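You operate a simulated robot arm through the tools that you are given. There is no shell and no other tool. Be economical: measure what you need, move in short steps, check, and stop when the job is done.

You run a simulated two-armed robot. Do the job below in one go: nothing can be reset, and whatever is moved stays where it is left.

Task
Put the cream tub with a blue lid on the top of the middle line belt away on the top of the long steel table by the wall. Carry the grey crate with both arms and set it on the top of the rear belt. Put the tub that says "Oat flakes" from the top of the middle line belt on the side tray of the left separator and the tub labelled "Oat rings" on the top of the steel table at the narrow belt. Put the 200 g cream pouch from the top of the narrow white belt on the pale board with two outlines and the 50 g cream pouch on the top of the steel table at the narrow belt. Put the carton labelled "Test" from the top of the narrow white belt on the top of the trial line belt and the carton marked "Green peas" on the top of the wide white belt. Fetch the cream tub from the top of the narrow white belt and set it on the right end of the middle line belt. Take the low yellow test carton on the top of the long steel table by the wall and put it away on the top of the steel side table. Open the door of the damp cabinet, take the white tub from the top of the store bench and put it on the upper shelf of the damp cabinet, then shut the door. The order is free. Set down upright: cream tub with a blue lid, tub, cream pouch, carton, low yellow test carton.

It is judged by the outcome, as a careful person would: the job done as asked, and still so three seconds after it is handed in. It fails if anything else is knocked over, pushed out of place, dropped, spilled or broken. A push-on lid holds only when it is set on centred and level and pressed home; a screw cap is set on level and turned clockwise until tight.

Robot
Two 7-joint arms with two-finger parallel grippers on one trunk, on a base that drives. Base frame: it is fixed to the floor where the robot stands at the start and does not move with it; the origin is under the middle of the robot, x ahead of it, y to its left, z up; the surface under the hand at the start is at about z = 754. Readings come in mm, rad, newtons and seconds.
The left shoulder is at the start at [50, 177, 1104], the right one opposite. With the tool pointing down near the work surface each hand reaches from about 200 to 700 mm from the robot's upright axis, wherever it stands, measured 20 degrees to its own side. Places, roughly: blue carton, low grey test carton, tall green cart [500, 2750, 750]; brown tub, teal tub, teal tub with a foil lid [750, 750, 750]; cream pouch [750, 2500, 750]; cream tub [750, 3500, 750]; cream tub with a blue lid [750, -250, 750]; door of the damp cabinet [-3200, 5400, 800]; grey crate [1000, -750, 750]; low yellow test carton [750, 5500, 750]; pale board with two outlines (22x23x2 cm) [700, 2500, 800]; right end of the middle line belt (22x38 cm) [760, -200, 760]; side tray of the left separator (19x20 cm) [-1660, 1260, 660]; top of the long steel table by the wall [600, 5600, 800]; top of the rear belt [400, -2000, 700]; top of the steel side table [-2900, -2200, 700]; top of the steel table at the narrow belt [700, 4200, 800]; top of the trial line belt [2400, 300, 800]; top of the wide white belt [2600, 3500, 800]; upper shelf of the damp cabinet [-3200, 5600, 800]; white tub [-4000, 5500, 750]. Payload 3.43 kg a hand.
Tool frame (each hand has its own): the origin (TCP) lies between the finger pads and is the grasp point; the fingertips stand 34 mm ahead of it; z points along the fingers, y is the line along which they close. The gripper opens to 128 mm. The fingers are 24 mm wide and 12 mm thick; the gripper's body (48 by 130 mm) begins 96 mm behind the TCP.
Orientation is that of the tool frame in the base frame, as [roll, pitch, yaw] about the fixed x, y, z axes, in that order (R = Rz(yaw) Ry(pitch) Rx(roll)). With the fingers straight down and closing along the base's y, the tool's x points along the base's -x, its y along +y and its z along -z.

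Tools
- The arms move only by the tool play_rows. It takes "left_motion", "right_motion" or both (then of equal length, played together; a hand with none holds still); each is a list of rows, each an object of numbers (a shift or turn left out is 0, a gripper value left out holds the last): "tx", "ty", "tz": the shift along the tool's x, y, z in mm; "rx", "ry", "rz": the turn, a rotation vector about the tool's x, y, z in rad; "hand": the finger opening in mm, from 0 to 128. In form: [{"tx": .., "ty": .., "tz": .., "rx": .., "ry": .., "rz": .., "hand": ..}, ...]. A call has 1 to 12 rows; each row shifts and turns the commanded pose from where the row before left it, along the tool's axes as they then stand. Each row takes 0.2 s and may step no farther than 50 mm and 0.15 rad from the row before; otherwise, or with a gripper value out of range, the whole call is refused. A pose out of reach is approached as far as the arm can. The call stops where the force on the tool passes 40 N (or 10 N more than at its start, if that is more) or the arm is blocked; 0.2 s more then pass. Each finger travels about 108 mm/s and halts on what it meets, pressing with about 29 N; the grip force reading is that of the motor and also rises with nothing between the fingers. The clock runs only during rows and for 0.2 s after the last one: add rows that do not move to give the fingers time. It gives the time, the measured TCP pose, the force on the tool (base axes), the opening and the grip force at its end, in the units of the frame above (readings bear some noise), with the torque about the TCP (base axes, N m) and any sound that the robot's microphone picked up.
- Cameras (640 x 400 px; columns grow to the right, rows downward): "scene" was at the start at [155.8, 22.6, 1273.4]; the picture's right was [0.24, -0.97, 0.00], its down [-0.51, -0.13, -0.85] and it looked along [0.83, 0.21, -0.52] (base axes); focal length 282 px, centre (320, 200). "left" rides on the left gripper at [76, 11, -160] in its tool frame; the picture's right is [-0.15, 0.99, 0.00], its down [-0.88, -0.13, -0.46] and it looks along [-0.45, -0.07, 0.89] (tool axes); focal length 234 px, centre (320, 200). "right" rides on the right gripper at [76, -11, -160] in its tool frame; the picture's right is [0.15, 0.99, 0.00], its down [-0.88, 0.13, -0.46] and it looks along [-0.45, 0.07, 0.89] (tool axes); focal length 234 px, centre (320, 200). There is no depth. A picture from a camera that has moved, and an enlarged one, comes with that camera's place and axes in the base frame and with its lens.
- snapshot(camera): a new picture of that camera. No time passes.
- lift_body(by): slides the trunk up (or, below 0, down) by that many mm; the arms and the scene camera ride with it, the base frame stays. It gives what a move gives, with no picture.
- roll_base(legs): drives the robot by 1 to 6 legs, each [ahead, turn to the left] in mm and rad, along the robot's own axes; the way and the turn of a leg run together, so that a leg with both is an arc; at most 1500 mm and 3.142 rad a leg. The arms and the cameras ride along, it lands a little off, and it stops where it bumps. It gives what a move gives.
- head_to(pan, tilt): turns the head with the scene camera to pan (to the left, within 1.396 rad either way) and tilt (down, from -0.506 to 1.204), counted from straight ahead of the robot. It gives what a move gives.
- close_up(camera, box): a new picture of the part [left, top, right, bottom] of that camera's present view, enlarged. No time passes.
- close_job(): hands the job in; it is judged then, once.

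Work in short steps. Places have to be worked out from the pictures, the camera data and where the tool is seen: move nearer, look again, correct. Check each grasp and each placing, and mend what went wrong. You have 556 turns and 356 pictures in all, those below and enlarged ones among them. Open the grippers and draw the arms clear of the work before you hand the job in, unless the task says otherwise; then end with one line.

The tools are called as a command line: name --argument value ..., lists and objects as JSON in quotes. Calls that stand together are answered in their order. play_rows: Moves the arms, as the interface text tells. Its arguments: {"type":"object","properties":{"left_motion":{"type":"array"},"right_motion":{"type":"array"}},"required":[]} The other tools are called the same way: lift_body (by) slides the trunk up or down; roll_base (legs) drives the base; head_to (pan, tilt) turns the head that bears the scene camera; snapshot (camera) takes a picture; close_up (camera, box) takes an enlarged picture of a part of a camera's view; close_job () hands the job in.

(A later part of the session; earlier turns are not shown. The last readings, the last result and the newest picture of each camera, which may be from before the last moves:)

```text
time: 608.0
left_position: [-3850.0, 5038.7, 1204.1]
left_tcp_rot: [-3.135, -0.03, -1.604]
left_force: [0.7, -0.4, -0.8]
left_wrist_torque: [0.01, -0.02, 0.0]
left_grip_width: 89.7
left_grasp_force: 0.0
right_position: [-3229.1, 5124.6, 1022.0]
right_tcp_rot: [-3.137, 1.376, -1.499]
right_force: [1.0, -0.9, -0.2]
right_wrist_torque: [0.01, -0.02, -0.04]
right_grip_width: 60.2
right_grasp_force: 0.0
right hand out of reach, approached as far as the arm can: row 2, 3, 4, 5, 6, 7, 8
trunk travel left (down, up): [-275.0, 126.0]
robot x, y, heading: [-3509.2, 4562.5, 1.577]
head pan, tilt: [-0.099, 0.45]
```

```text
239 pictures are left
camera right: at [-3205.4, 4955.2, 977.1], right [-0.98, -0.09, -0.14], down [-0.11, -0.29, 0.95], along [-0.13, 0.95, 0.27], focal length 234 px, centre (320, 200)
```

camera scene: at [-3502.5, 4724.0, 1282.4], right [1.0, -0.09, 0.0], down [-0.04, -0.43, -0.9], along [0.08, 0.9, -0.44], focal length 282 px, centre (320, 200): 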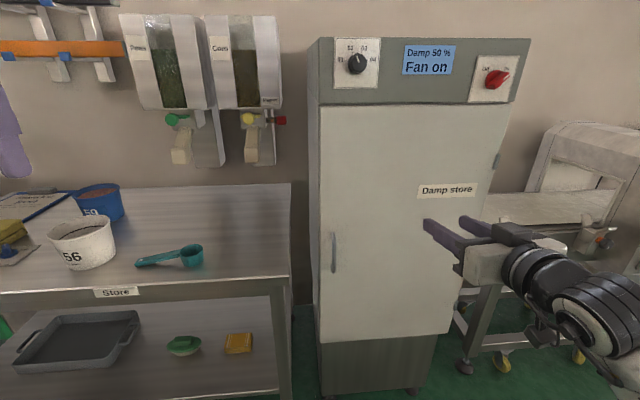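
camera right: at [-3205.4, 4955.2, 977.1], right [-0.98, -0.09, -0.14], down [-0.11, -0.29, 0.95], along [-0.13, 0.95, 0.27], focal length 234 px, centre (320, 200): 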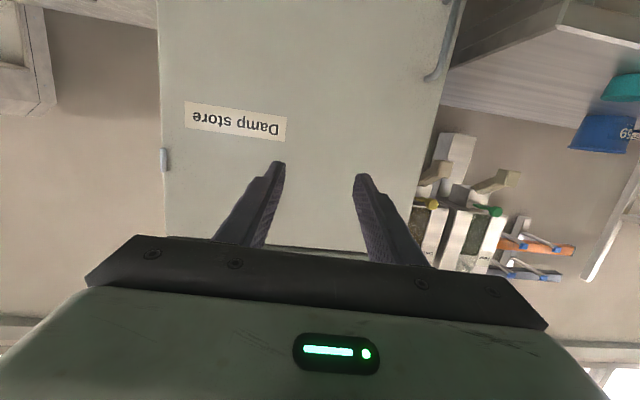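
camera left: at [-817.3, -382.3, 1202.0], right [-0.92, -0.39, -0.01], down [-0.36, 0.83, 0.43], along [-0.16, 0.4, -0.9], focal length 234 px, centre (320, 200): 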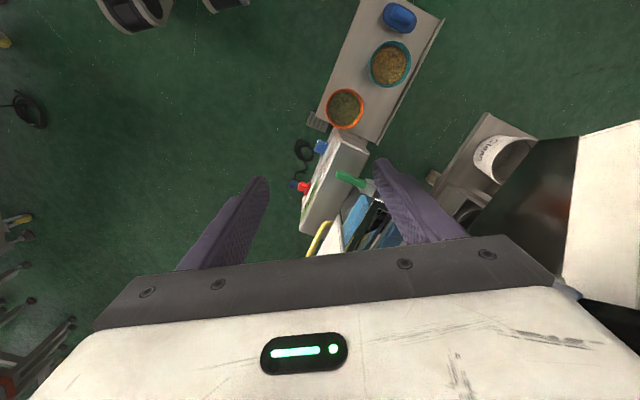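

Wrist pitch limit binds. Relax the tilt to ~1.0 rad and then move toward the handle.

play_rows --right_motion '[{"ry": 0.13}, {"ry": 0.13}, {"ry": 0.13}, {"tx": 10, "ty": 30, "tz": 15}, {"tx": 25, "ty": 30, "tz": 20}, {"tx": 25, "ty": 30, "tz": 20}, {"tx": 25, "ty": 30, "tz": 20}, {"tx": 25, "ty": 30, "tz": 20}, {"tx": 25, "ty": 20, "tz": 20}, {}]'

snapshot --camera "scene"

```text
time: 610.2
left_position: [-3849.7, 5037.8, 1203.7]
left_tcp_rot: [-3.135, -0.03, -1.605]
left_force: [0.0, 0.7, 0.4]
left_wrist_torque: [0.02, -0.02, -0.01]
left_grip_width: 90.2
left_grasp_force: 0.0
right_position: [-3397.4, 5138.3, 845.0]
right_tcp_rot: [3.141, 0.988, -1.506]
right_force: [-0.2, 0.3, 0.2]
right_wrist_torque: [0.01, -0.02, 0.02]
right_grip_width: 59.9
right_grasp_force: 0.0
trunk travel left (down, up): [-275.0, 126.0]
robot x, y, heading: [-3507.0, 4561.6, 1.581]
head pan, tilt: [-0.099, 0.45]
```

```text
238 pictures are left
camera scene: at [-3502.3, 4723.8, 1282.4], right [1.0, -0.09, 0.0], down [-0.04, -0.43, -0.9], along [0.08, 0.9, -0.44], focal length 282 px, centre (320, 200)
```

scene: 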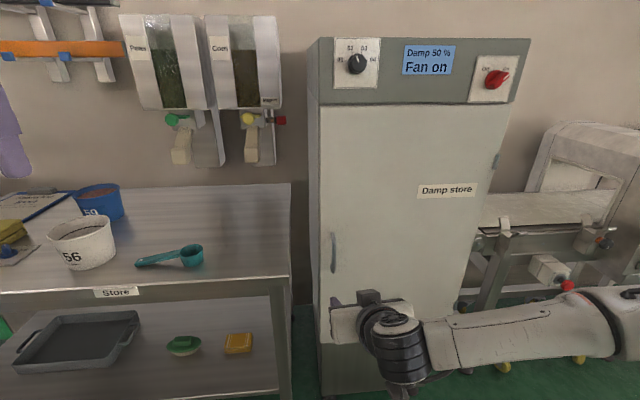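

Drive forward 170 so the fingers come just before the handle, then check.

roll_base --legs '[[170, 0]]'

snapshot --camera "scene"

snapshot --camera "right"

```text
time: 611.6
left_position: [-3851.7, 5207.9, 1203.2]
left_tcp_rot: [-3.135, -0.028, -1.607]
left_force: [0.1, 0.0, -0.5]
left_wrist_torque: [-0.01, -0.01, 0.02]
left_grip_width: 89.6
left_grasp_force: 0.1
right_position: [-3398.0, 5306.5, 843.6]
right_tcp_rot: [-3.139, 0.986, -1.503]
right_force: [0.2, 0.0, -0.4]
right_wrist_torque: [0.03, -0.01, -0.02]
right_grip_width: 60.1
right_grasp_force: 0.1
trunk travel left (down, up): [-275.0, 126.0]
robot x, y, heading: [-3510.8, 4728.2, 1.579]
head pan, tilt: [-0.099, 0.45]
```

```text
237 pictures are left
camera scene: at [-3504.2, 4893.1, 1282.3], right [1.0, -0.09, 0.0], down [-0.04, -0.43, -0.9], along [0.08, 0.9, -0.44], focal length 282 px, centre (320, 200)
```

scene: 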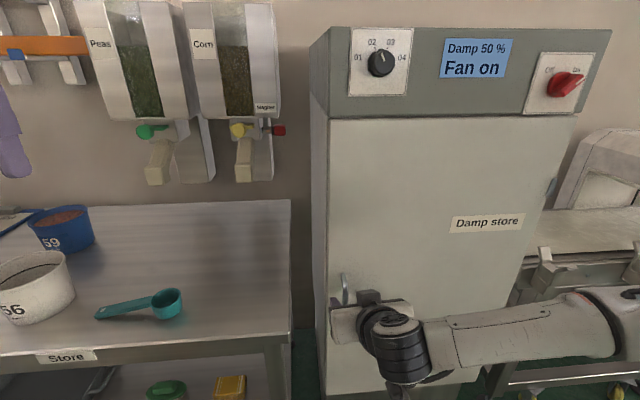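

```text
236 pictures are left
camera right: at [-3375.6, 5132.7, 867.4], right [-0.98, -0.14, -0.12], down [-0.14, 0.1, 0.99], along [-0.13, 0.98, -0.11], focal length 234 px, centre (320, 200)
```

right: 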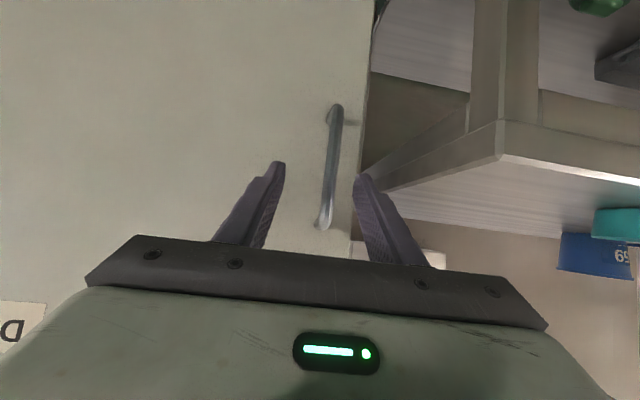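

Handle bar at x≈-3415, z 726–866. Align (left 17, down 45), then advance 50.

play_rows --right_motion '[{"tx": 37, "ty": 17, "tz": 25}, {"tx": -14, "tz": 21}, {"tx": -14, "tz": 21}, {}]'

snapshot --camera "right"

```text
time: 612.3
left_position: [-3852.4, 5208.0, 1202.9]
left_tcp_rot: [-3.134, -0.03, -1.608]
left_force: [-0.6, 0.3, -0.1]
left_wrist_torque: [-0.06, 0.01, -0.02]
left_grip_width: 90.1
left_grasp_force: 0.1
right_position: [-3419.0, 5331.8, 798.0]
right_tcp_rot: [-3.14, 0.98, -1.508]
right_force: [1.9, -17.2, 8.4]
right_wrist_torque: [-0.02, -0.33, -0.66]
right_grip_width: 60.3
right_grasp_force: 0.7
trunk travel left (down, up): [-275.0, 126.0]
robot x, y, heading: [-3508.7, 4730.4, 1.58]
head pan, tilt: [-0.099, 0.45]
stopped in row 3 (right hand): the force on the tool passed its limit at 58 N (the readings are from after the stop); the commanded pose is now the measured one
```

```text
235 pictures are left
camera right: at [-3397.0, 5158.4, 823.5], right [-0.98, -0.14, -0.12], down [-0.14, 0.1, 0.99], along [-0.13, 0.98, -0.12], focal length 234 px, centre (320, 200)
```

right: 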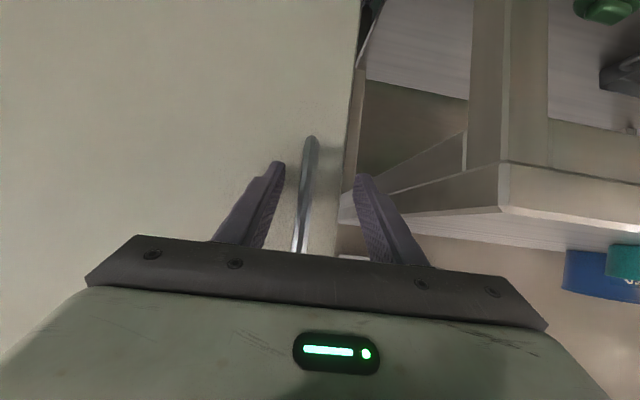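

The fingertips touch the door (surface ≈5362) with the bar between the fingers. Centre by 12 mm, back off a bit, and close.

play_rows --right_motion '[{"ty": -11, "tz": -5}, {"hand": 0}, {}, {}, {}]'

snapshot --camera "right"

```text
time: 613.5
left_position: [-3852.0, 5208.3, 1202.0]
left_tcp_rot: [-3.134, -0.027, -1.608]
left_force: [0.3, 0.4, -0.2]
left_wrist_torque: [-0.02, -0.01, 0.01]
left_grip_width: 89.9
left_grasp_force: 0.0
right_position: [-3410.6, 5329.8, 801.4]
right_tcp_rot: [-3.142, 0.982, -1.506]
right_force: [-3.0, 0.3, -0.9]
right_wrist_torque: [0.05, 0.03, 0.07]
right_grip_width: 11.7
right_grasp_force: 44.9
trunk travel left (down, up): [-275.0, 126.0]
robot x, y, heading: [-3512.2, 4731.7, 1.576]
head pan, tilt: [-0.099, 0.45]
```

```text
234 pictures are left
camera right: at [-3386.2, 5156.4, 826.4], right [-0.98, -0.14, -0.12], down [-0.14, 0.1, 0.99], along [-0.13, 0.98, -0.12], focal length 234 px, centre (320, 200)
```

right: 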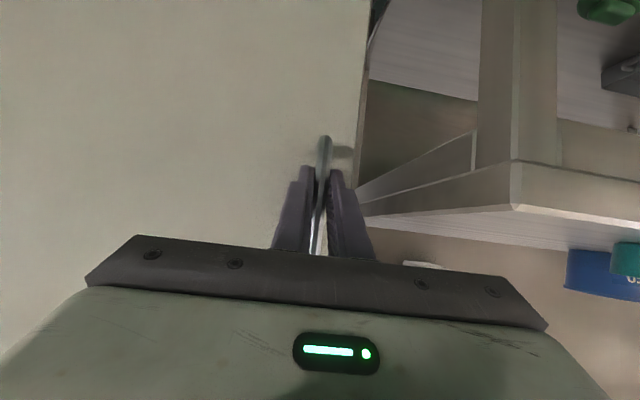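

Bar gripped. Pull along the door's arc to about 30°.

play_rows --right_motion '[{"tx": 9, "tz": -14, "ty": -1}, {"tx": 10, "tz": -14, "ty": -1}, {"tx": 10, "tz": -14, "ty": -2}, {"tx": 9, "tz": -14, "ty": -3}, {"tx": 18, "tz": -28, "ty": -8}, {"tx": 18, "tz": -27, "ty": -10}, {"tx": 18, "tz": -27, "ty": -13}, {"tx": 17, "tz": -25, "ty": -16}, {}]'

snapshot --camera "scene"

```text
time: 615.0
left_position: [-3849.4, 5209.3, 1202.4]
left_tcp_rot: [-3.134, -0.027, -1.61]
left_force: [0.6, -0.7, 0.6]
left_wrist_torque: [0.02, -0.02, 0.0]
left_grip_width: 89.9
left_grasp_force: 0.0
right_position: [-3375.7, 5196.1, 802.7]
right_tcp_rot: [-3.11, 0.954, -1.523]
right_force: [8.9, 2.5, -14.4]
right_wrist_torque: [0.16, 1.28, -0.2]
right_grip_width: 12.2
right_grasp_force: 45.3
right hand out of reach, approached as far as the arm can: row 5, 6, 7
trunk travel left (down, up): [-275.0, 126.0]
robot x, y, heading: [-3511.1, 4732.9, 1.573]
head pan, tilt: [-0.099, 0.45]
stopped in row 7 (right hand): the force on the tool passed its limit at 49 N (the readings are from after the stop); the commanded pose is now the measured one
```

```text
233 pictures are left
camera scene: at [-3502.9, 4892.8, 1282.4], right [1.0, -0.09, 0.0], down [-0.04, -0.43, -0.9], along [0.08, 0.9, -0.43], focal length 282 px, centre (320, 200)
```

scene: 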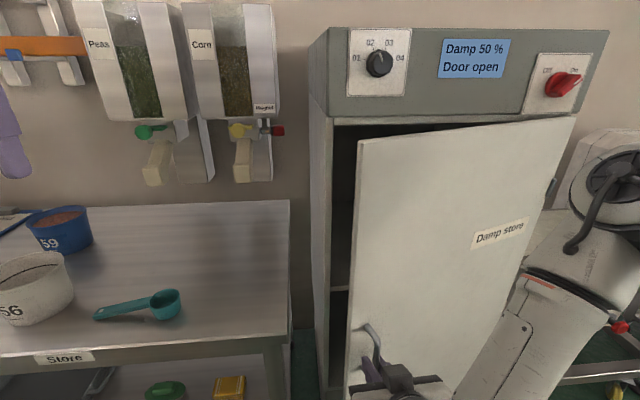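

Door is open ~20°. Continue with the base reversing and turning slightly right so the hand follows the arc.

roll_base --legs '[[-55, -0.05]]'

roll_base --legs '[[-48, -0.08]]'

snapshot --camera "scene"

```text
time: 616.0
left_position: [-3826.7, 5173.5, 1202.5]
left_tcp_rot: [-3.133, -0.03, -1.654]
left_force: [-0.7, 0.3, 0.6]
left_wrist_torque: [-0.03, -0.04, 0.02]
left_grip_width: 90.1
left_grasp_force: 0.1
right_position: [-3347.2, 5140.7, 803.6]
right_tcp_rot: [-3.097, 0.961, -1.58]
right_force: [3.0, 0.7, -1.8]
right_wrist_torque: [0.18, 1.44, -0.24]
right_grip_width: 12.3
right_grasp_force: 44.7
trunk travel left (down, up): [-275.0, 126.0]
robot x, y, heading: [-3509.9, 4678.2, 1.526]
head pan, tilt: [-0.099, 0.45]
stopped in leg 1: the force on the tool passed its limit at 44 N (the readings are from after the stop); the commanded pose is now the measured one
```

```text
time: 617.1
left_position: [-3789.0, 5148.5, 1203.0]
left_tcp_rot: [-3.135, -0.028, -1.741]
left_force: [0.3, 0.1, 0.3]
left_wrist_torque: [0.0, 0.02, 0.0]
left_grip_width: 89.9
left_grasp_force: 0.1
right_position: [-3305.2, 5081.7, 803.0]
right_tcp_rot: [-3.078, 0.969, -1.666]
right_force: [2.5, 1.7, -4.7]
right_wrist_torque: [0.5, 1.35, -0.13]
right_grip_width: 12.4
right_grasp_force: 44.9
trunk travel left (down, up): [-275.0, 126.0]
robot x, y, heading: [-3513.3, 4632.1, 1.452]
head pan, tilt: [-0.099, 0.45]
stopped in leg 1: the force on the tool passed its limit at 48 N (the readings are from after the stop); the commanded pose is now the measured one
```

```text
232 pictures are left
camera scene: at [-3485.8, 4790.6, 1282.3], right [0.98, -0.22, 0.0], down [-0.1, -0.43, -0.9], along [0.2, 0.88, -0.44], focal length 282 px, centre (320, 200)
```

scene: 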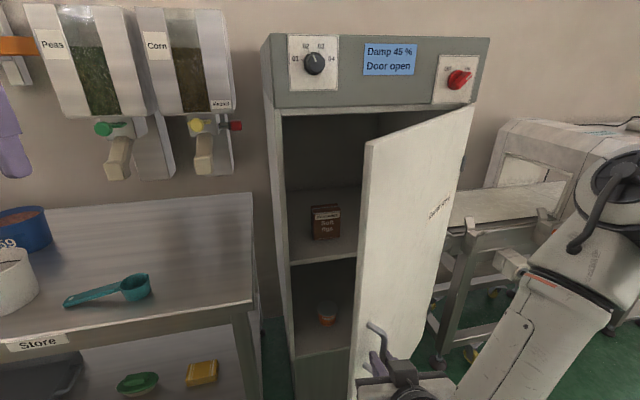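

Door ~45° open; the upper shelf holds a brown carton. Continue swinging the door open.

roll_base --legs '[[-38, -0.09]]'

roll_base --legs '[[-25, -0.09]]'

roll_base --legs '[[-20, -0.1]]'

snapshot --camera "scene"

```text
time: 618.0
left_position: [-3755.2, 5139.0, 1203.9]
left_tcp_rot: [-3.132, -0.028, -1.812]
left_force: [-0.2, 0.4, 0.3]
left_wrist_torque: [-0.01, 0.0, 0.04]
left_grip_width: 90.1
left_grasp_force: 0.0
right_position: [-3268.1, 5040.6, 802.8]
right_tcp_rot: [-3.062, 0.979, -1.751]
right_force: [2.3, 1.9, -6.6]
right_wrist_torque: [0.85, 1.28, -0.24]
right_grip_width: 12.9
right_grasp_force: 44.6
trunk travel left (down, up): [-275.0, 126.0]
robot x, y, heading: [-3517.2, 4601.9, 1.378]
head pan, tilt: [-0.099, 0.45]
stopped in leg 1: the force on the tool passed its limit at 59 N (the readings are from after the stop); the commanded pose is now the measured one
```

```text
time: 618.9
left_position: [-3724.6, 5138.6, 1202.2]
left_tcp_rot: [-3.129, -0.029, -1.875]
left_force: [0.0, -0.1, 0.8]
left_wrist_torque: [-0.03, 0.01, 0.01]
left_grip_width: 89.9
left_grasp_force: 0.0
right_position: [-3235.7, 5012.5, 804.0]
right_tcp_rot: [-3.053, 0.987, -1.828]
right_force: [2.7, 4.7, -11.2]
right_wrist_torque: [0.99, 1.15, -0.24]
right_grip_width: 12.8
right_grasp_force: 45.2
trunk travel left (down, up): [-275.0, 126.0]
robot x, y, heading: [-3518.6, 4585.8, 1.32]
head pan, tilt: [-0.099, 0.45]
stopped in leg 1: the force on the tool passed its limit at 52 N (the readings are from after the stop); the commanded pose is now the measured one
```

```text
time: 619.8
left_position: [-3699.9, 5139.9, 1201.9]
left_tcp_rot: [-3.133, -0.028, -1.921]
left_force: [0.3, 1.0, 0.6]
left_wrist_torque: [-0.03, 0.0, 0.02]
left_grip_width: 90.0
left_grasp_force: 0.0
right_position: [-3211.5, 4994.7, 803.6]
right_tcp_rot: [-3.048, 1.0, -1.888]
right_force: [5.4, 8.5, -12.8]
right_wrist_torque: [0.9, 1.16, -0.19]
right_grip_width: 13.0
right_grasp_force: 44.7
trunk travel left (down, up): [-275.0, 126.0]
robot x, y, heading: [-3521.7, 4583.8, 1.276]
head pan, tilt: [-0.099, 0.45]
stopped in leg 1: the force on the tool passed its limit at 75 N (the readings are from after the stop); the commanded pose is now the measured one
```

```text
231 pictures are left
camera scene: at [-3467.2, 4733.6, 1282.2], right [0.92, -0.39, 0.0], down [-0.17, -0.4, -0.9], along [0.35, 0.83, -0.44], focal length 282 px, centre (320, 200)
```

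scene: 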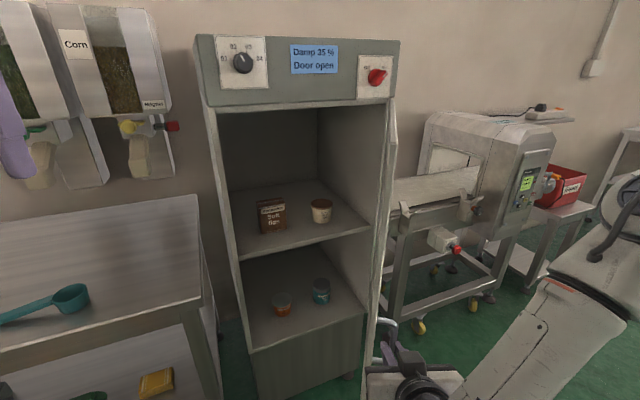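

Door ~63° open and both shelves visible. Push on to the right with the arm to widen further.

play_rows --right_motion '[{"ty": -15, "tz": -2}, {"ty": -15, "tz": -2}, {"ty": -15, "tz": -1}, {"ty": -15}, {"ty": -15}, {"ty": -15}, {}]'

```text
time: 620.3
left_position: [-3700.1, 5142.1, 1200.9]
left_tcp_rot: [-3.131, -0.028, -1.922]
left_force: [0.6, 0.7, 0.9]
left_wrist_torque: [-0.01, -0.02, 0.05]
left_grip_width: 89.7
left_grasp_force: 0.2
right_position: [-3197.2, 4985.7, 807.4]
right_tcp_rot: [-3.04, 0.983, -1.889]
right_force: [8.0, 13.9, -21.1]
right_wrist_torque: [0.86, 1.19, -0.19]
right_grip_width: 12.9
right_grasp_force: 45.1
right hand out of reach, approached as far as the arm can: row 1, 2
trunk travel left (down, up): [-275.0, 126.0]
robot x, y, heading: [-3525.0, 4581.9, 1.268]
head pan, tilt: [-0.099, 0.45]
stopped in row 2 (right hand): the force on the tool passed its limit at 64 N (the readings are from after the stop); the commanded pose is now the measured one
```

Release the handle and retreat.

play_rows --right_motion '[{"hand": 50}, {}, {"tz": -30}, {"tz": -40}, {"tz": -40}, {"tz": -20}, {}]'

snapshot --camera "scene"

```text
time: 621.9
left_position: [-3700.0, 5138.4, 1202.6]
left_tcp_rot: [-3.132, -0.026, -1.921]
left_force: [0.2, -0.1, -0.3]
left_wrist_torque: [0.03, 0.01, 0.0]
left_grip_width: 90.1
left_grasp_force: 0.1
right_position: [-3257.8, 4921.0, 858.8]
right_tcp_rot: [-3.035, 0.986, -1.878]
right_force: [0.4, 0.2, 0.1]
right_wrist_torque: [0.01, -0.02, -0.01]
right_grip_width: 49.9
right_grasp_force: 0.0
right hand out of reach, approached as far as the arm can: row 5, 6
trunk travel left (down, up): [-275.0, 126.0]
robot x, y, heading: [-3522.1, 4578.1, 1.276]
head pan, tilt: [-0.099, 0.45]
```

```text
230 pictures are left
camera scene: at [-3468.6, 4732.2, 1282.4], right [0.92, -0.39, 0.0], down [-0.17, -0.4, -0.9], along [0.35, 0.83, -0.44], focal length 282 px, centre (320, 200)
```

scene: 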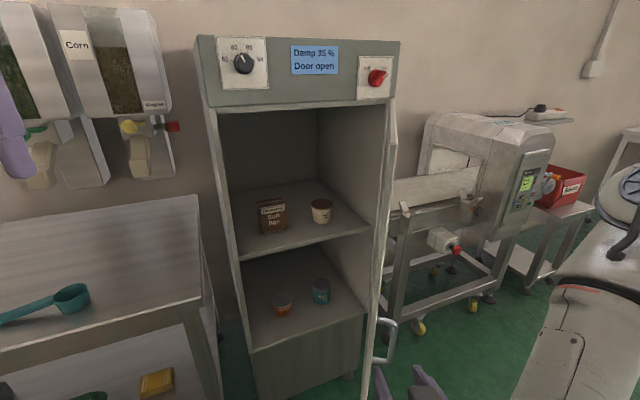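

Shelf top is z≈815. I want the door wider: bring the right hand to point down, left of the door's edge, to push its inner face.

play_rows --right_motion '[{"ty": 40, "hand": 0}, {"ty": 40}, {"ry": 0.14}, {"ry": 0.14}, {"ry": 0.14}, {"ry": 0.14}, {"ry": 0.14}, {"ry": 0.14}, {"ry": 0.14}, {}]'

```text
time: 624.1
left_position: [-3701.2, 5138.8, 1201.4]
left_tcp_rot: [-3.131, -0.026, -1.923]
left_force: [0.4, 0.6, -0.1]
left_wrist_torque: [-0.02, 0.01, 0.02]
left_grip_width: 89.9
left_grasp_force: 0.0
right_position: [-3331.7, 4952.6, 851.9]
right_tcp_rot: [-3.083, 0.006, -1.964]
right_force: [0.5, -0.6, 0.4]
right_wrist_torque: [-0.03, 0.0, 0.0]
right_grip_width: 0.0
right_grasp_force: 29.4
trunk travel left (down, up): [-275.0, 126.0]
robot x, y, heading: [-3521.0, 4579.8, 1.267]
head pan, tilt: [-0.099, 0.45]
```

Move forward along the inner side, then push right.

play_rows --right_motion '[{"tx": -45, "ty": -7}, {"tx": -45, "ty": -7}, {"tx": -46, "ty": -8}, {"ty": -30}, {"ty": -30}, {"ty": -30}, {"ty": -30}, {"ty": -30}, {"ty": -30}, {"ty": -30}, {}]'

snapshot --camera "scene"

```text
time: 624.6
left_position: [-3700.7, 5139.7, 1201.4]
left_tcp_rot: [-3.131, -0.028, -1.922]
left_force: [1.0, 0.1, -0.3]
left_wrist_torque: [-0.04, 0.02, -0.01]
left_grip_width: 90.0
left_grasp_force: 0.1
right_position: [-3309.8, 4998.8, 853.5]
right_tcp_rot: [-3.086, -0.008, -1.966]
right_force: [0.5, -0.1, 0.8]
right_wrist_torque: [-0.04, 0.01, -0.01]
right_grip_width: 0.0
right_grasp_force: 28.9
trunk travel left (down, up): [-275.0, 126.0]
robot x, y, heading: [-3524.3, 4580.8, 1.276]
head pan, tilt: [-0.099, 0.45]
stopped in row 2 (right hand): the force on the tool passed its limit at 75 N (the readings are from after the stop); the commanded pose is now the measured one
```

```text
229 pictures are left
camera scene: at [-3468.4, 4732.8, 1282.3], right [0.92, -0.39, 0.0], down [-0.17, -0.4, -0.9], along [0.35, 0.83, -0.44], focal length 282 px, centre (320, 200)
```

scene: 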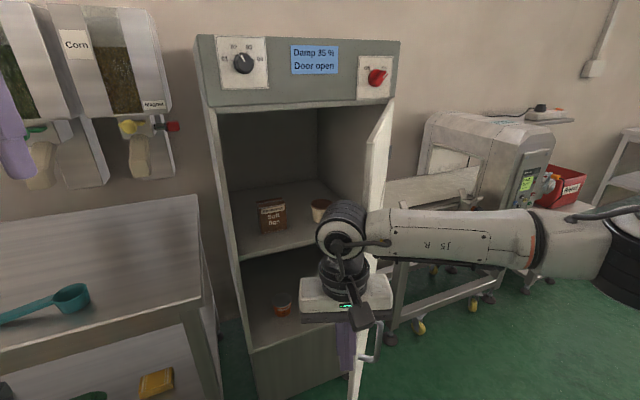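

My right forearm bears on the door's outer side; not good. I retreat the right hand, and use the left hand (elbow on the free side) instead, with the robot in front of the door edge.

play_rows --right_motion '[{"tx": 40}, {"tx": 45}, {"tx": 45}, {"tz": -40, "tx": 20}, {"tz": -40}, {"tz": -40}, {"tz": -40}, {}]'

snapshot --camera "scene"

```text
time: 626.4
left_position: [-3699.6, 5140.3, 1201.1]
left_tcp_rot: [-3.131, -0.026, -1.921]
left_force: [-0.3, 0.0, -1.1]
left_wrist_torque: [-0.02, 0.01, 0.02]
left_grip_width: 89.9
left_grasp_force: 0.0
right_position: [-3374.8, 4863.0, 1012.5]
right_tcp_rot: [-3.085, -0.007, -1.965]
right_force: [0.4, 0.4, -0.8]
right_wrist_torque: [-0.02, 0.03, 0.03]
right_grip_width: 0.0
right_grasp_force: 28.7
trunk travel left (down, up): [-275.0, 126.0]
robot x, y, heading: [-3525.0, 4575.8, 1.276]
head pan, tilt: [-0.099, 0.45]
```

```text
228 pictures are left
camera scene: at [-3468.5, 4732.1, 1282.4], right [0.92, -0.39, 0.0], down [-0.17, -0.4, -0.9], along [0.35, 0.83, -0.44], focal length 282 px, centre (320, 200)
```

scene: 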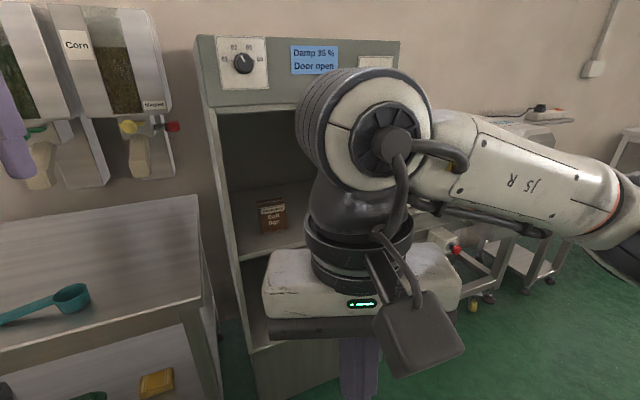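

Reposition: back up, shift east to x≈-3010, face the wall again; lower and close the left hand.

roll_base --legs '[[-350, 0], [0, -1.276], [600, 0], [0, 1.571]]'

play_rows --left_motion '[{"tz": 45, "hand": 0}, {"tz": 45}, {"tz": 45}, {"tz": 45}, {"tz": 45}, {"tz": 45}, {"tz": 30}, {}]'

head_to --pan 0.3 --tilt 0.45

snapshot --camera "scene"

```text
time: 638.7
left_position: [-3359.3, 4725.7, 1200.4]
left_tcp_rot: [-3.133, -0.026, -1.602]
left_force: [-0.2, -0.7, 0.2]
left_wrist_torque: [-0.01, -0.02, 0.02]
left_grip_width: 89.8
left_grasp_force: 0.0
right_position: [-2963.7, 4566.3, 1011.9]
right_tcp_rot: [-3.085, -0.008, -1.645]
right_force: [0.5, 0.3, -0.3]
right_wrist_torque: [0.0, 0.01, -0.01]
right_grip_width: 0.0
right_grasp_force: 28.9
trunk travel left (down, up): [-275.0, 126.0]
robot x, y, heading: [-3017.6, 4253.9, 1.596]
head pan, tilt: [-0.099, 0.45]
```

```text
time: 640.5
left_position: [-3355.1, 4718.8, 902.1]
left_tcp_rot: [-3.13, -0.027, -1.602]
left_force: [0.0, 0.2, 0.1]
left_wrist_torque: [0.0, -0.02, -0.03]
left_grip_width: 0.1
left_grasp_force: 29.3
right_position: [-2965.1, 4566.3, 1012.5]
right_tcp_rot: [-3.086, -0.009, -1.645]
right_force: [0.7, -0.5, -0.6]
right_wrist_torque: [-0.06, 0.02, 0.01]
right_grip_width: 0.0
right_grasp_force: 28.6
trunk travel left (down, up): [-275.0, 126.0]
robot x, y, heading: [-3011.0, 4252.9, 1.594]
head pan, tilt: [-0.099, 0.45]
```

```text
time: 641.4
left_position: [-3355.1, 4718.6, 902.7]
left_tcp_rot: [-3.131, -0.026, -1.603]
left_force: [1.4, -0.3, 0.8]
left_wrist_torque: [0.0, 0.02, 0.01]
left_grip_width: 0.0
left_grasp_force: 29.0
right_position: [-2963.9, 4566.1, 1012.4]
right_tcp_rot: [-3.087, -0.009, -1.646]
right_force: [-0.1, -0.4, 0.1]
right_wrist_torque: [0.0, -0.01, -0.01]
right_grip_width: 0.0
right_grasp_force: 28.7
trunk travel left (down, up): [-275.0, 126.0]
robot x, y, heading: [-3013.3, 4249.3, 1.597]
head pan, tilt: [0.3, 0.45]
```

```text
227 pictures are left
camera scene: at [-3047.0, 4408.1, 1282.4], right [0.95, 0.32, 0.0], down [0.14, -0.41, -0.9], along [-0.29, 0.85, -0.44], focal length 282 px, centre (320, 200)
```

scene: 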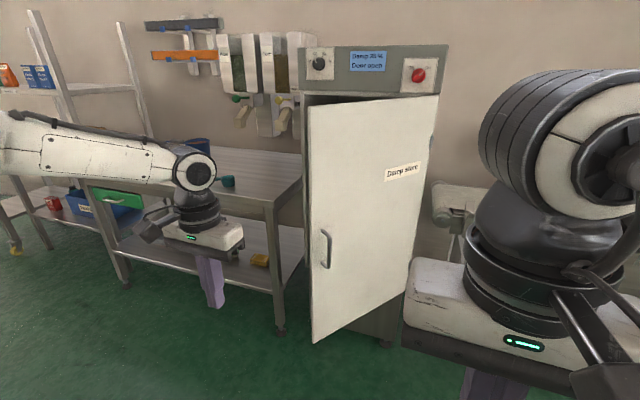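

The door swung back to ~45°. I'll put the closed left hand behind its edge and sweep it open by turning the robot right. First move the hand 45 mm further left, then drive forward.

play_rows --left_motion '[{"ty": 45}, {}]'

roll_base --legs '[[420, 0]]'

snapshot --camera "scene"

```text
time: 642.0
left_position: [-3399.8, 4720.0, 902.2]
left_tcp_rot: [-3.133, -0.027, -1.601]
left_force: [-0.1, -0.5, -0.3]
left_wrist_torque: [-0.01, 0.01, 0.01]
left_grip_width: 0.1
left_grasp_force: 28.8
right_position: [-2963.7, 4566.3, 1011.9]
right_tcp_rot: [-3.085, -0.008, -1.644]
right_force: [1.0, -0.4, 0.4]
right_wrist_torque: [-0.01, 0.0, 0.0]
right_grip_width: 0.0
right_grasp_force: 28.6
trunk travel left (down, up): [-275.0, 126.0]
robot x, y, heading: [-3014.8, 4250.3, 1.59]
head pan, tilt: [0.3, 0.45]
```

```text
time: 644.6
left_position: [-3405.6, 5141.4, 901.9]
left_tcp_rot: [-3.13, -0.027, -1.608]
left_force: [0.2, -1.2, -0.1]
left_wrist_torque: [-0.02, 0.01, 0.02]
left_grip_width: 0.0
left_grasp_force: 29.0
right_position: [-2969.7, 4983.2, 1010.8]
right_tcp_rot: [-3.086, -0.01, -1.65]
right_force: [0.1, 0.4, -0.9]
right_wrist_torque: [0.0, 0.0, 0.01]
right_grip_width: 0.0
right_grasp_force: 29.0
trunk travel left (down, up): [-275.0, 126.0]
robot x, y, heading: [-3024.4, 4668.1, 1.587]
head pan, tilt: [0.3, 0.45]
```

```text
226 pictures are left
camera scene: at [-3054.7, 4826.8, 1282.3], right [0.95, 0.31, 0.0], down [0.14, -0.41, -0.9], along [-0.28, 0.85, -0.44], focal length 282 px, centre (320, 200)
```

scene: 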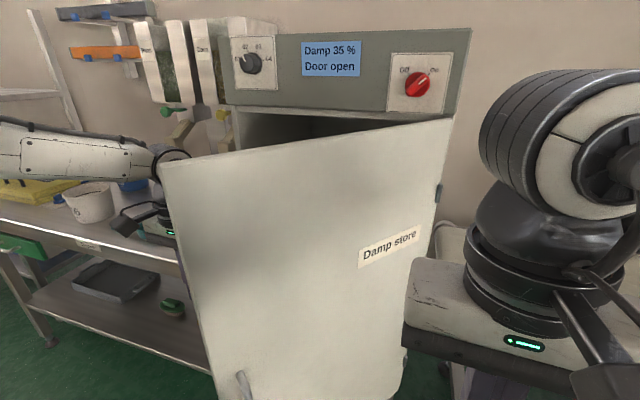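

The hand is behind the door edge. Turn right in steps to sweep the door.

roll_base --legs '[[0, -0.25]]'

roll_base --legs '[[0, -0.25]]'

snapshot --camera "scene"

```text
time: 645.8
left_position: [-3275.9, 5222.6, 902.5]
left_tcp_rot: [-3.131, -0.027, -1.857]
left_force: [0.7, 0.0, -0.7]
left_wrist_torque: [0.03, 0.03, 0.02]
left_grip_width: 0.1
left_grasp_force: 28.8
right_position: [-2892.6, 4960.3, 1012.6]
right_tcp_rot: [-3.084, -0.01, -1.902]
right_force: [-0.8, -0.4, -0.5]
right_wrist_torque: [-0.01, 0.01, 0.0]
right_grip_width: 0.0
right_grasp_force: 29.2
trunk travel left (down, up): [-275.0, 126.0]
robot x, y, heading: [-3023.6, 4669.1, 1.335]
head pan, tilt: [0.3, 0.45]
```

```text
time: 647.1
left_position: [-3127.8, 5266.6, 902.8]
left_tcp_rot: [-3.131, -0.025, -2.114]
left_force: [-0.1, -0.6, -0.2]
left_wrist_torque: [-0.01, 0.01, -0.02]
left_grip_width: 0.0
left_grasp_force: 29.1
right_position: [-2823.5, 4919.1, 1012.6]
right_tcp_rot: [-3.086, -0.01, -2.158]
right_force: [-0.2, 0.9, 0.0]
right_wrist_torque: [-0.01, 0.01, 0.0]
right_grip_width: 0.2
right_grasp_force: 29.0
trunk travel left (down, up): [-275.0, 126.0]
robot x, y, heading: [-3024.1, 4669.5, 1.078]
head pan, tilt: [0.3, 0.45]
```

```text
225 pictures are left
camera scene: at [-2974.3, 4821.2, 1282.4], right [0.98, -0.19, 0.0], down [-0.08, -0.43, -0.9], along [0.17, 0.88, -0.44], focal length 282 px, centre (320, 200)
```

scene: 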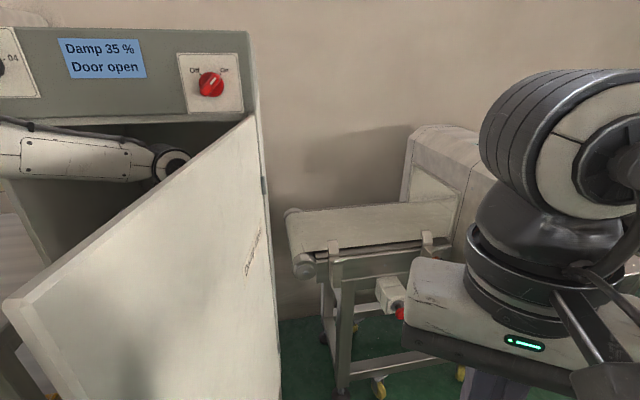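

Door ~68°. Back up 150 so the hand works further from the hinge, then sweep more.

roll_base --legs '[[-150, 0], [0, -0.3]]'

roll_base --legs '[[0, -0.2]]'

head_to --pan 0.5 --tilt 0.45

snapshot --camera "scene"

```text
time: 649.4
left_position: [-3017.1, 5138.7, 901.7]
left_tcp_rot: [-3.13, -0.026, -2.414]
left_force: [0.6, -0.3, 0.1]
left_wrist_torque: [0.01, 0.02, 0.01]
left_grip_width: 0.0
left_grasp_force: 29.4
right_position: [-2828.7, 4715.3, 1011.9]
right_tcp_rot: [-3.086, -0.009, -2.457]
right_force: [0.3, -0.6, -0.4]
right_wrist_torque: [0.04, -0.02, 0.02]
right_grip_width: 0.0
right_grasp_force: 28.4
trunk travel left (down, up): [-275.0, 126.0]
robot x, y, heading: [-3099.1, 4536.8, 0.781]
head pan, tilt: [0.3, 0.45]
```

```text
time: 650.5
left_position: [-2947.1, 5123.7, 903.7]
left_tcp_rot: [-3.139, -0.042, -2.535]
left_force: [-6.9, -5.1, 4.2]
left_wrist_torque: [0.83, -1.08, -0.16]
left_grip_width: 0.1
left_grasp_force: 29.0
right_position: [-2808.3, 4678.6, 1012.3]
right_tcp_rot: [-3.084, -0.006, -2.593]
right_force: [-0.9, 0.5, 0.1]
right_wrist_torque: [-0.02, 0.0, 0.01]
right_grip_width: 0.0
right_grasp_force: 29.3
trunk travel left (down, up): [-275.0, 126.0]
robot x, y, heading: [-3091.4, 4536.2, 0.655]
head pan, tilt: [0.3, 0.45]
stopped in leg 1: the force on the tool passed its limit at 140 N (the readings are from after the stop); the commanded pose is now the measured one
```

```text
time: 651.2
left_position: [-2947.6, 5123.4, 903.8]
left_tcp_rot: [-3.14, -0.044, -2.533]
left_force: [-9.9, -6.5, 4.6]
left_wrist_torque: [1.04, -1.42, -0.23]
left_grip_width: 0.0
left_grasp_force: 28.8
right_position: [-2808.1, 4679.2, 1011.9]
right_tcp_rot: [-3.085, -0.007, -2.592]
right_force: [-0.1, 0.3, 0.1]
right_wrist_torque: [0.01, -0.02, -0.02]
right_grip_width: 0.0
right_grasp_force: 28.8
trunk travel left (down, up): [-275.0, 126.0]
robot x, y, heading: [-3094.2, 4536.4, 0.654]
head pan, tilt: [0.499, 0.45]
```

```text
224 pictures are left
camera scene: at [-3003.5, 4661.8, 1282.7], right [0.91, -0.41, 0.0], down [-0.18, -0.4, -0.9], along [0.37, 0.82, -0.43], focal length 282 px, centre (320, 200)
```

scene: 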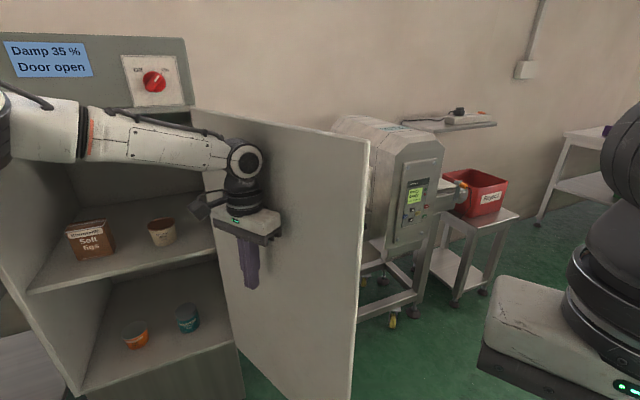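

Door is wide open (~105°). Retreat the hand by reversing, then go to the bench for the white tub at ≈[-4080,5407].

roll_base --legs '[[0, 0.04], [-220, 0]]'

play_rows --left_motion '[{"tz": -45}, {"tz": -45}, {"tz": -45}, {"tz": -45}, {"hand": 128}, {}]'

roll_base --legs '[[0, 2.447], [580, 0], [0, -1.571], [330, 0]]'

head_to --pan 0.2 --tilt 0.6

snapshot --camera "scene"

```text
time: 653.3
left_position: [-3139.9, 4990.9, 902.0]
left_tcp_rot: [-3.138, -0.045, -2.488]
left_force: [0.4, -0.4, 0.6]
left_wrist_torque: [0.02, -0.04, 0.01]
left_grip_width: 0.0
left_grasp_force: 29.0
right_position: [-2981.7, 4550.8, 1011.8]
right_tcp_rot: [-3.085, -0.009, -2.546]
right_force: [0.3, -0.6, 0.2]
right_wrist_torque: [0.03, 0.0, 0.02]
right_grip_width: 0.1
right_grasp_force: 28.8
trunk travel left (down, up): [-275.0, 126.0]
robot x, y, heading: [-3259.6, 4394.6, 0.699]
head pan, tilt: [0.499, 0.45]
```

```text
time: 654.7
left_position: [-3134.0, 4997.3, 1082.2]
left_tcp_rot: [-3.137, -0.045, -2.489]
left_force: [0.7, -0.6, -0.1]
left_wrist_torque: [0.04, 0.02, 0.0]
left_grip_width: 124.1
left_grasp_force: 0.0
right_position: [-2980.0, 4552.0, 1012.5]
right_tcp_rot: [-3.083, -0.01, -2.547]
right_force: [0.4, -0.1, -0.4]
right_wrist_torque: [0.03, -0.01, 0.0]
right_grip_width: 0.0
right_grasp_force: 28.9
trunk travel left (down, up): [-275.0, 126.0]
robot x, y, heading: [-3262.2, 4393.8, 0.697]
head pan, tilt: [0.499, 0.45]
```

```text
time: 669.3
left_position: [-4235.6, 5193.6, 1080.9]
left_tcp_rot: [-3.137, -0.046, -1.586]
left_force: [-0.5, -0.1, 0.8]
left_wrist_torque: [-0.03, -0.01, -0.01]
left_grip_width: 128.1
left_grasp_force: 0.0
right_position: [-3791.6, 5036.0, 1011.1]
right_tcp_rot: [-3.083, -0.01, -1.645]
right_force: [0.0, 0.4, -0.1]
right_wrist_torque: [0.01, 0.02, 0.02]
right_grip_width: 0.0
right_grasp_force: 29.0
trunk travel left (down, up): [-275.0, 126.0]
robot x, y, heading: [-3842.7, 4720.8, 1.601]
head pan, tilt: [0.499, 0.45]
```

```text
time: 670.1
left_position: [-4235.4, 5192.6, 1080.7]
left_tcp_rot: [-3.138, -0.045, -1.587]
left_force: [-0.3, 0.6, 0.0]
left_wrist_torque: [-0.03, -0.03, 0.0]
left_grip_width: 127.9
left_grasp_force: 0.2
right_position: [-3791.1, 5036.6, 1011.3]
right_tcp_rot: [-3.085, -0.01, -1.643]
right_force: [-0.7, -0.2, -0.5]
right_wrist_torque: [-0.02, 0.01, -0.02]
right_grip_width: 0.0
right_grasp_force: 28.4
trunk travel left (down, up): [-275.0, 126.0]
robot x, y, heading: [-3838.3, 4722.1, 1.604]
head pan, tilt: [0.201, 0.6]
```

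```text
223 pictures are left
camera scene: at [-3865.3, 4876.5, 1268.9], right [0.97, 0.23, 0.0], down [0.13, -0.55, -0.83], along [-0.19, 0.8, -0.56], focal length 282 px, centre (320, 200)
```

scene: 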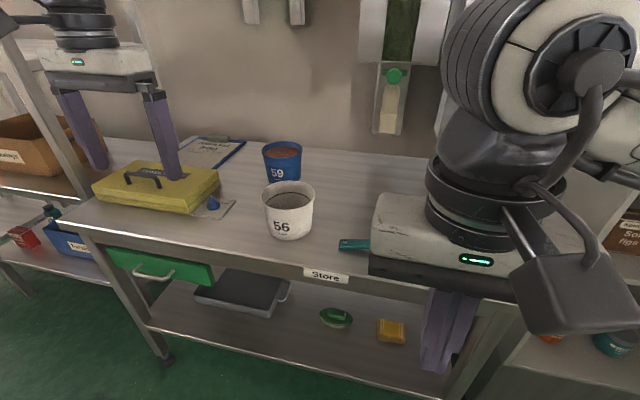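

The white tub "56" is open, ≈130 mm wide at the rim — I'll grip it by its left wall with the left hand tilted forward 0.45 (so it later fits under the cabinet header). Move closer and set the hand.

roll_base --legs '[[130, -0.03]]'

play_rows --left_motion '[{"ry": -0.15, "hand": 64}, {"ry": -0.15}, {"ry": -0.15}, {}]'

snapshot --camera "scene"

snapshot --camera "left"

```text
time: 671.4
left_position: [-4224.0, 5333.8, 1082.1]
left_tcp_rot: [-3.138, -0.045, -1.615]
left_force: [-0.6, -0.5, 0.1]
left_wrist_torque: [-0.05, 0.03, -0.04]
left_grip_width: 128.1
left_grasp_force: 0.1
right_position: [-3783.1, 5163.8, 1012.5]
right_tcp_rot: [-3.084, -0.011, -1.674]
right_force: [-0.9, 0.2, -0.7]
right_wrist_torque: [-0.02, -0.02, -0.01]
right_grip_width: 0.0
right_grasp_force: 29.0
trunk travel left (down, up): [-275.0, 126.0]
robot x, y, heading: [-3847.6, 4852.5, 1.578]
head pan, tilt: [0.201, 0.6]
```

```text
time: 672.4
left_position: [-4223.0, 5332.4, 1082.4]
left_tcp_rot: [-3.137, 0.407, -1.616]
left_force: [-0.9, -0.5, -0.2]
left_wrist_torque: [0.01, 0.03, 0.0]
left_grip_width: 64.1
left_grasp_force: 0.1
right_position: [-3784.9, 5164.6, 1011.8]
right_tcp_rot: [-3.083, -0.008, -1.67]
right_force: [-0.1, 0.0, 0.6]
right_wrist_torque: [0.0, -0.03, -0.01]
right_grip_width: 0.0
right_grasp_force: 29.0
trunk travel left (down, up): [-275.0, 126.0]
robot x, y, heading: [-3842.2, 4848.1, 1.572]
head pan, tilt: [0.201, 0.6]
```

```text
222 pictures are left
camera scene: at [-3862.8, 5005.9, 1268.8], right [0.98, 0.2, 0.0], down [0.11, -0.55, -0.82], along [-0.17, 0.81, -0.57], focal length 282 px, centre (320, 200)
```

scene: 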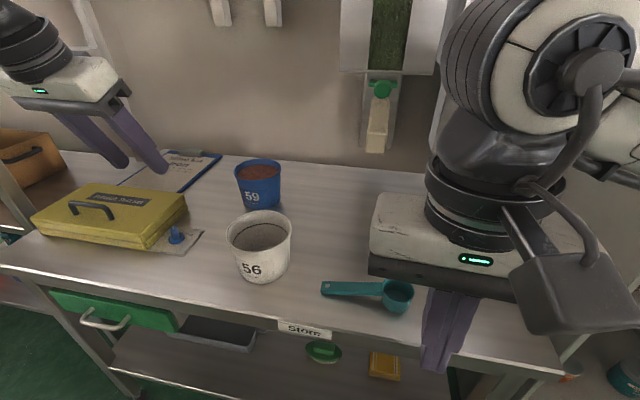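

```text
221 pictures are left
camera left: at [-4240.7, 5200.0, 1199.2], right [-0.98, 0.18, 0.05], down [0.15, 0.62, 0.77], along [0.1, 0.76, -0.64], focal length 234 px, centre (320, 200)
```

left: 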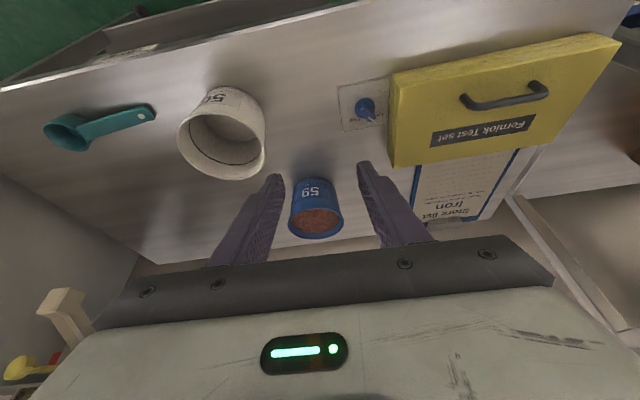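

Rim centre ≈[-4066,5395], z≈898, radius ≈62; left wall at x≈-4127. Move the hand above that wall and check.

play_rows --left_motion '[{"tx": -3, "ty": -24, "tz": 34}, {"tx": -3, "ty": -24, "tz": 34}, {"tx": -2, "ty": -24, "tz": 34}, {"tx": -2, "ty": -24, "tz": 33}, {}]'

snapshot --camera "left"

snapshot --camera "scene"

```text
time: 673.6
left_position: [-4124.3, 5392.0, 961.1]
left_tcp_rot: [-3.135, 0.405, -1.613]
left_force: [-0.1, 0.4, 0.6]
left_wrist_torque: [0.0, -0.01, -0.01]
left_grip_width: 64.0
left_grasp_force: 0.0
right_position: [-3783.4, 5164.1, 1012.5]
right_tcp_rot: [-3.084, -0.009, -1.672]
right_force: [0.0, -0.2, -0.7]
right_wrist_torque: [-0.02, 0.0, -0.04]
right_grip_width: 0.0
right_grasp_force: 28.7
trunk travel left (down, up): [-275.0, 126.0]
robot x, y, heading: [-3842.4, 4848.1, 1.575]
head pan, tilt: [0.201, 0.6]
```

```text
220 pictures are left
camera left: at [-4141.6, 5259.0, 1079.0], right [-0.98, 0.18, 0.05], down [0.15, 0.62, 0.77], along [0.1, 0.76, -0.64], focal length 234 px, centre (320, 200)
```

left: 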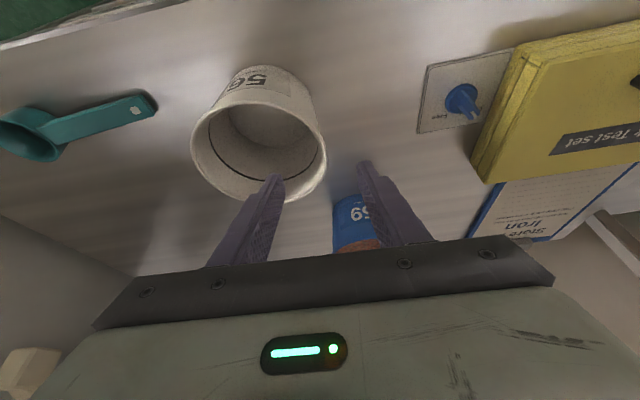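

```text
219 pictures are left
camera scene: at [-3863.0, 5005.6, 1268.9], right [0.98, 0.2, 0.0], down [0.11, -0.55, -0.83], along [-0.17, 0.81, -0.56], focal length 282 px, centre (320, 200)
```

scene: 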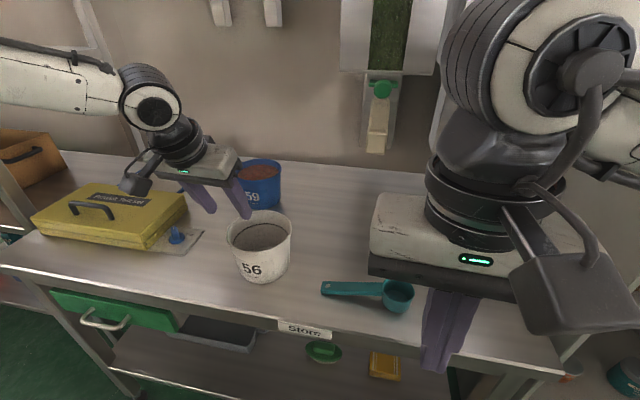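

Aligned over the left wall. Descend 80 mm and close on the wall.

play_rows --left_motion '[{"tx": 11, "tz": 25, "ty": 5}, {"tx": 11, "tz": 24}, {"tx": 10, "tz": 24}, {}, {"hand": 0}, {}, {}, {}]'

snapshot --camera "left"

```text
time: 675.4
left_position: [-4128.0, 5391.0, 883.4]
left_tcp_rot: [-3.136, 0.409, -1.612]
left_force: [1.4, 1.3, 5.8]
left_wrist_torque: [0.08, -0.75, 0.21]
left_grip_width: 9.4
left_grasp_force: 29.4
right_position: [-3784.1, 5162.2, 1011.6]
right_tcp_rot: [-3.085, -0.008, -1.673]
right_force: [-0.2, -0.1, -0.7]
right_wrist_torque: [-0.01, 0.0, 0.02]
right_grip_width: 0.0
right_grasp_force: 28.6
trunk travel left (down, up): [-275.0, 126.0]
robot x, y, heading: [-3843.5, 4849.4, 1.57]
head pan, tilt: [0.201, 0.6]
```

```text
218 pictures are left
camera left: at [-4145.2, 5258.1, 999.9], right [-0.98, 0.18, 0.05], down [0.15, 0.62, 0.77], along [0.1, 0.76, -0.64], focal length 234 px, centre (320, 200)
```

left: 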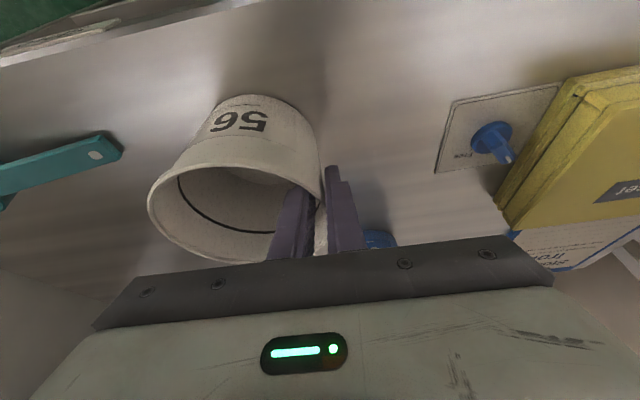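

Wall gripped (9 mm). Lift slowly.

play_rows --left_motion '[{"tx": -4, "tz": -9}, {"tx": -8, "tz": -18}, {"tx": -12, "tz": -27}, {"tx": -16, "tz": -37}, {"tx": -16, "tz": -37}, {}]'

snapshot --camera "scene"

```text
time: 676.8
left_position: [-4129.3, 5392.1, 1023.1]
left_tcp_rot: [-3.138, 0.404, -1.613]
left_force: [0.6, 0.2, -1.1]
left_wrist_torque: [-0.02, 0.07, 0.02]
left_grip_width: 6.9
left_grasp_force: 29.2
right_position: [-3784.6, 5163.3, 1010.9]
right_tcp_rot: [-3.086, -0.007, -1.673]
right_force: [-0.1, -0.3, 0.1]
right_wrist_torque: [-0.01, 0.0, -0.01]
right_grip_width: 0.0
right_grasp_force: 29.2
trunk travel left (down, up): [-275.0, 126.0]
robot x, y, heading: [-3843.0, 4846.0, 1.571]
head pan, tilt: [0.201, 0.6]
```

```text
217 pictures are left
camera scene: at [-3863.0, 5005.9, 1268.8], right [0.98, 0.2, 0.0], down [0.11, -0.55, -0.82], along [-0.17, 0.81, -0.57], focal length 282 px, centre (320, 200)
```

scene: 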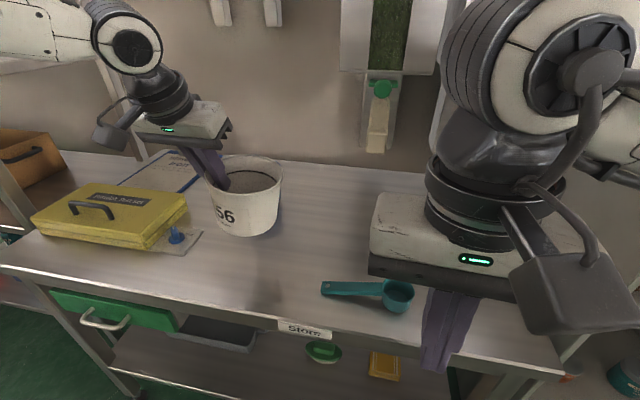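

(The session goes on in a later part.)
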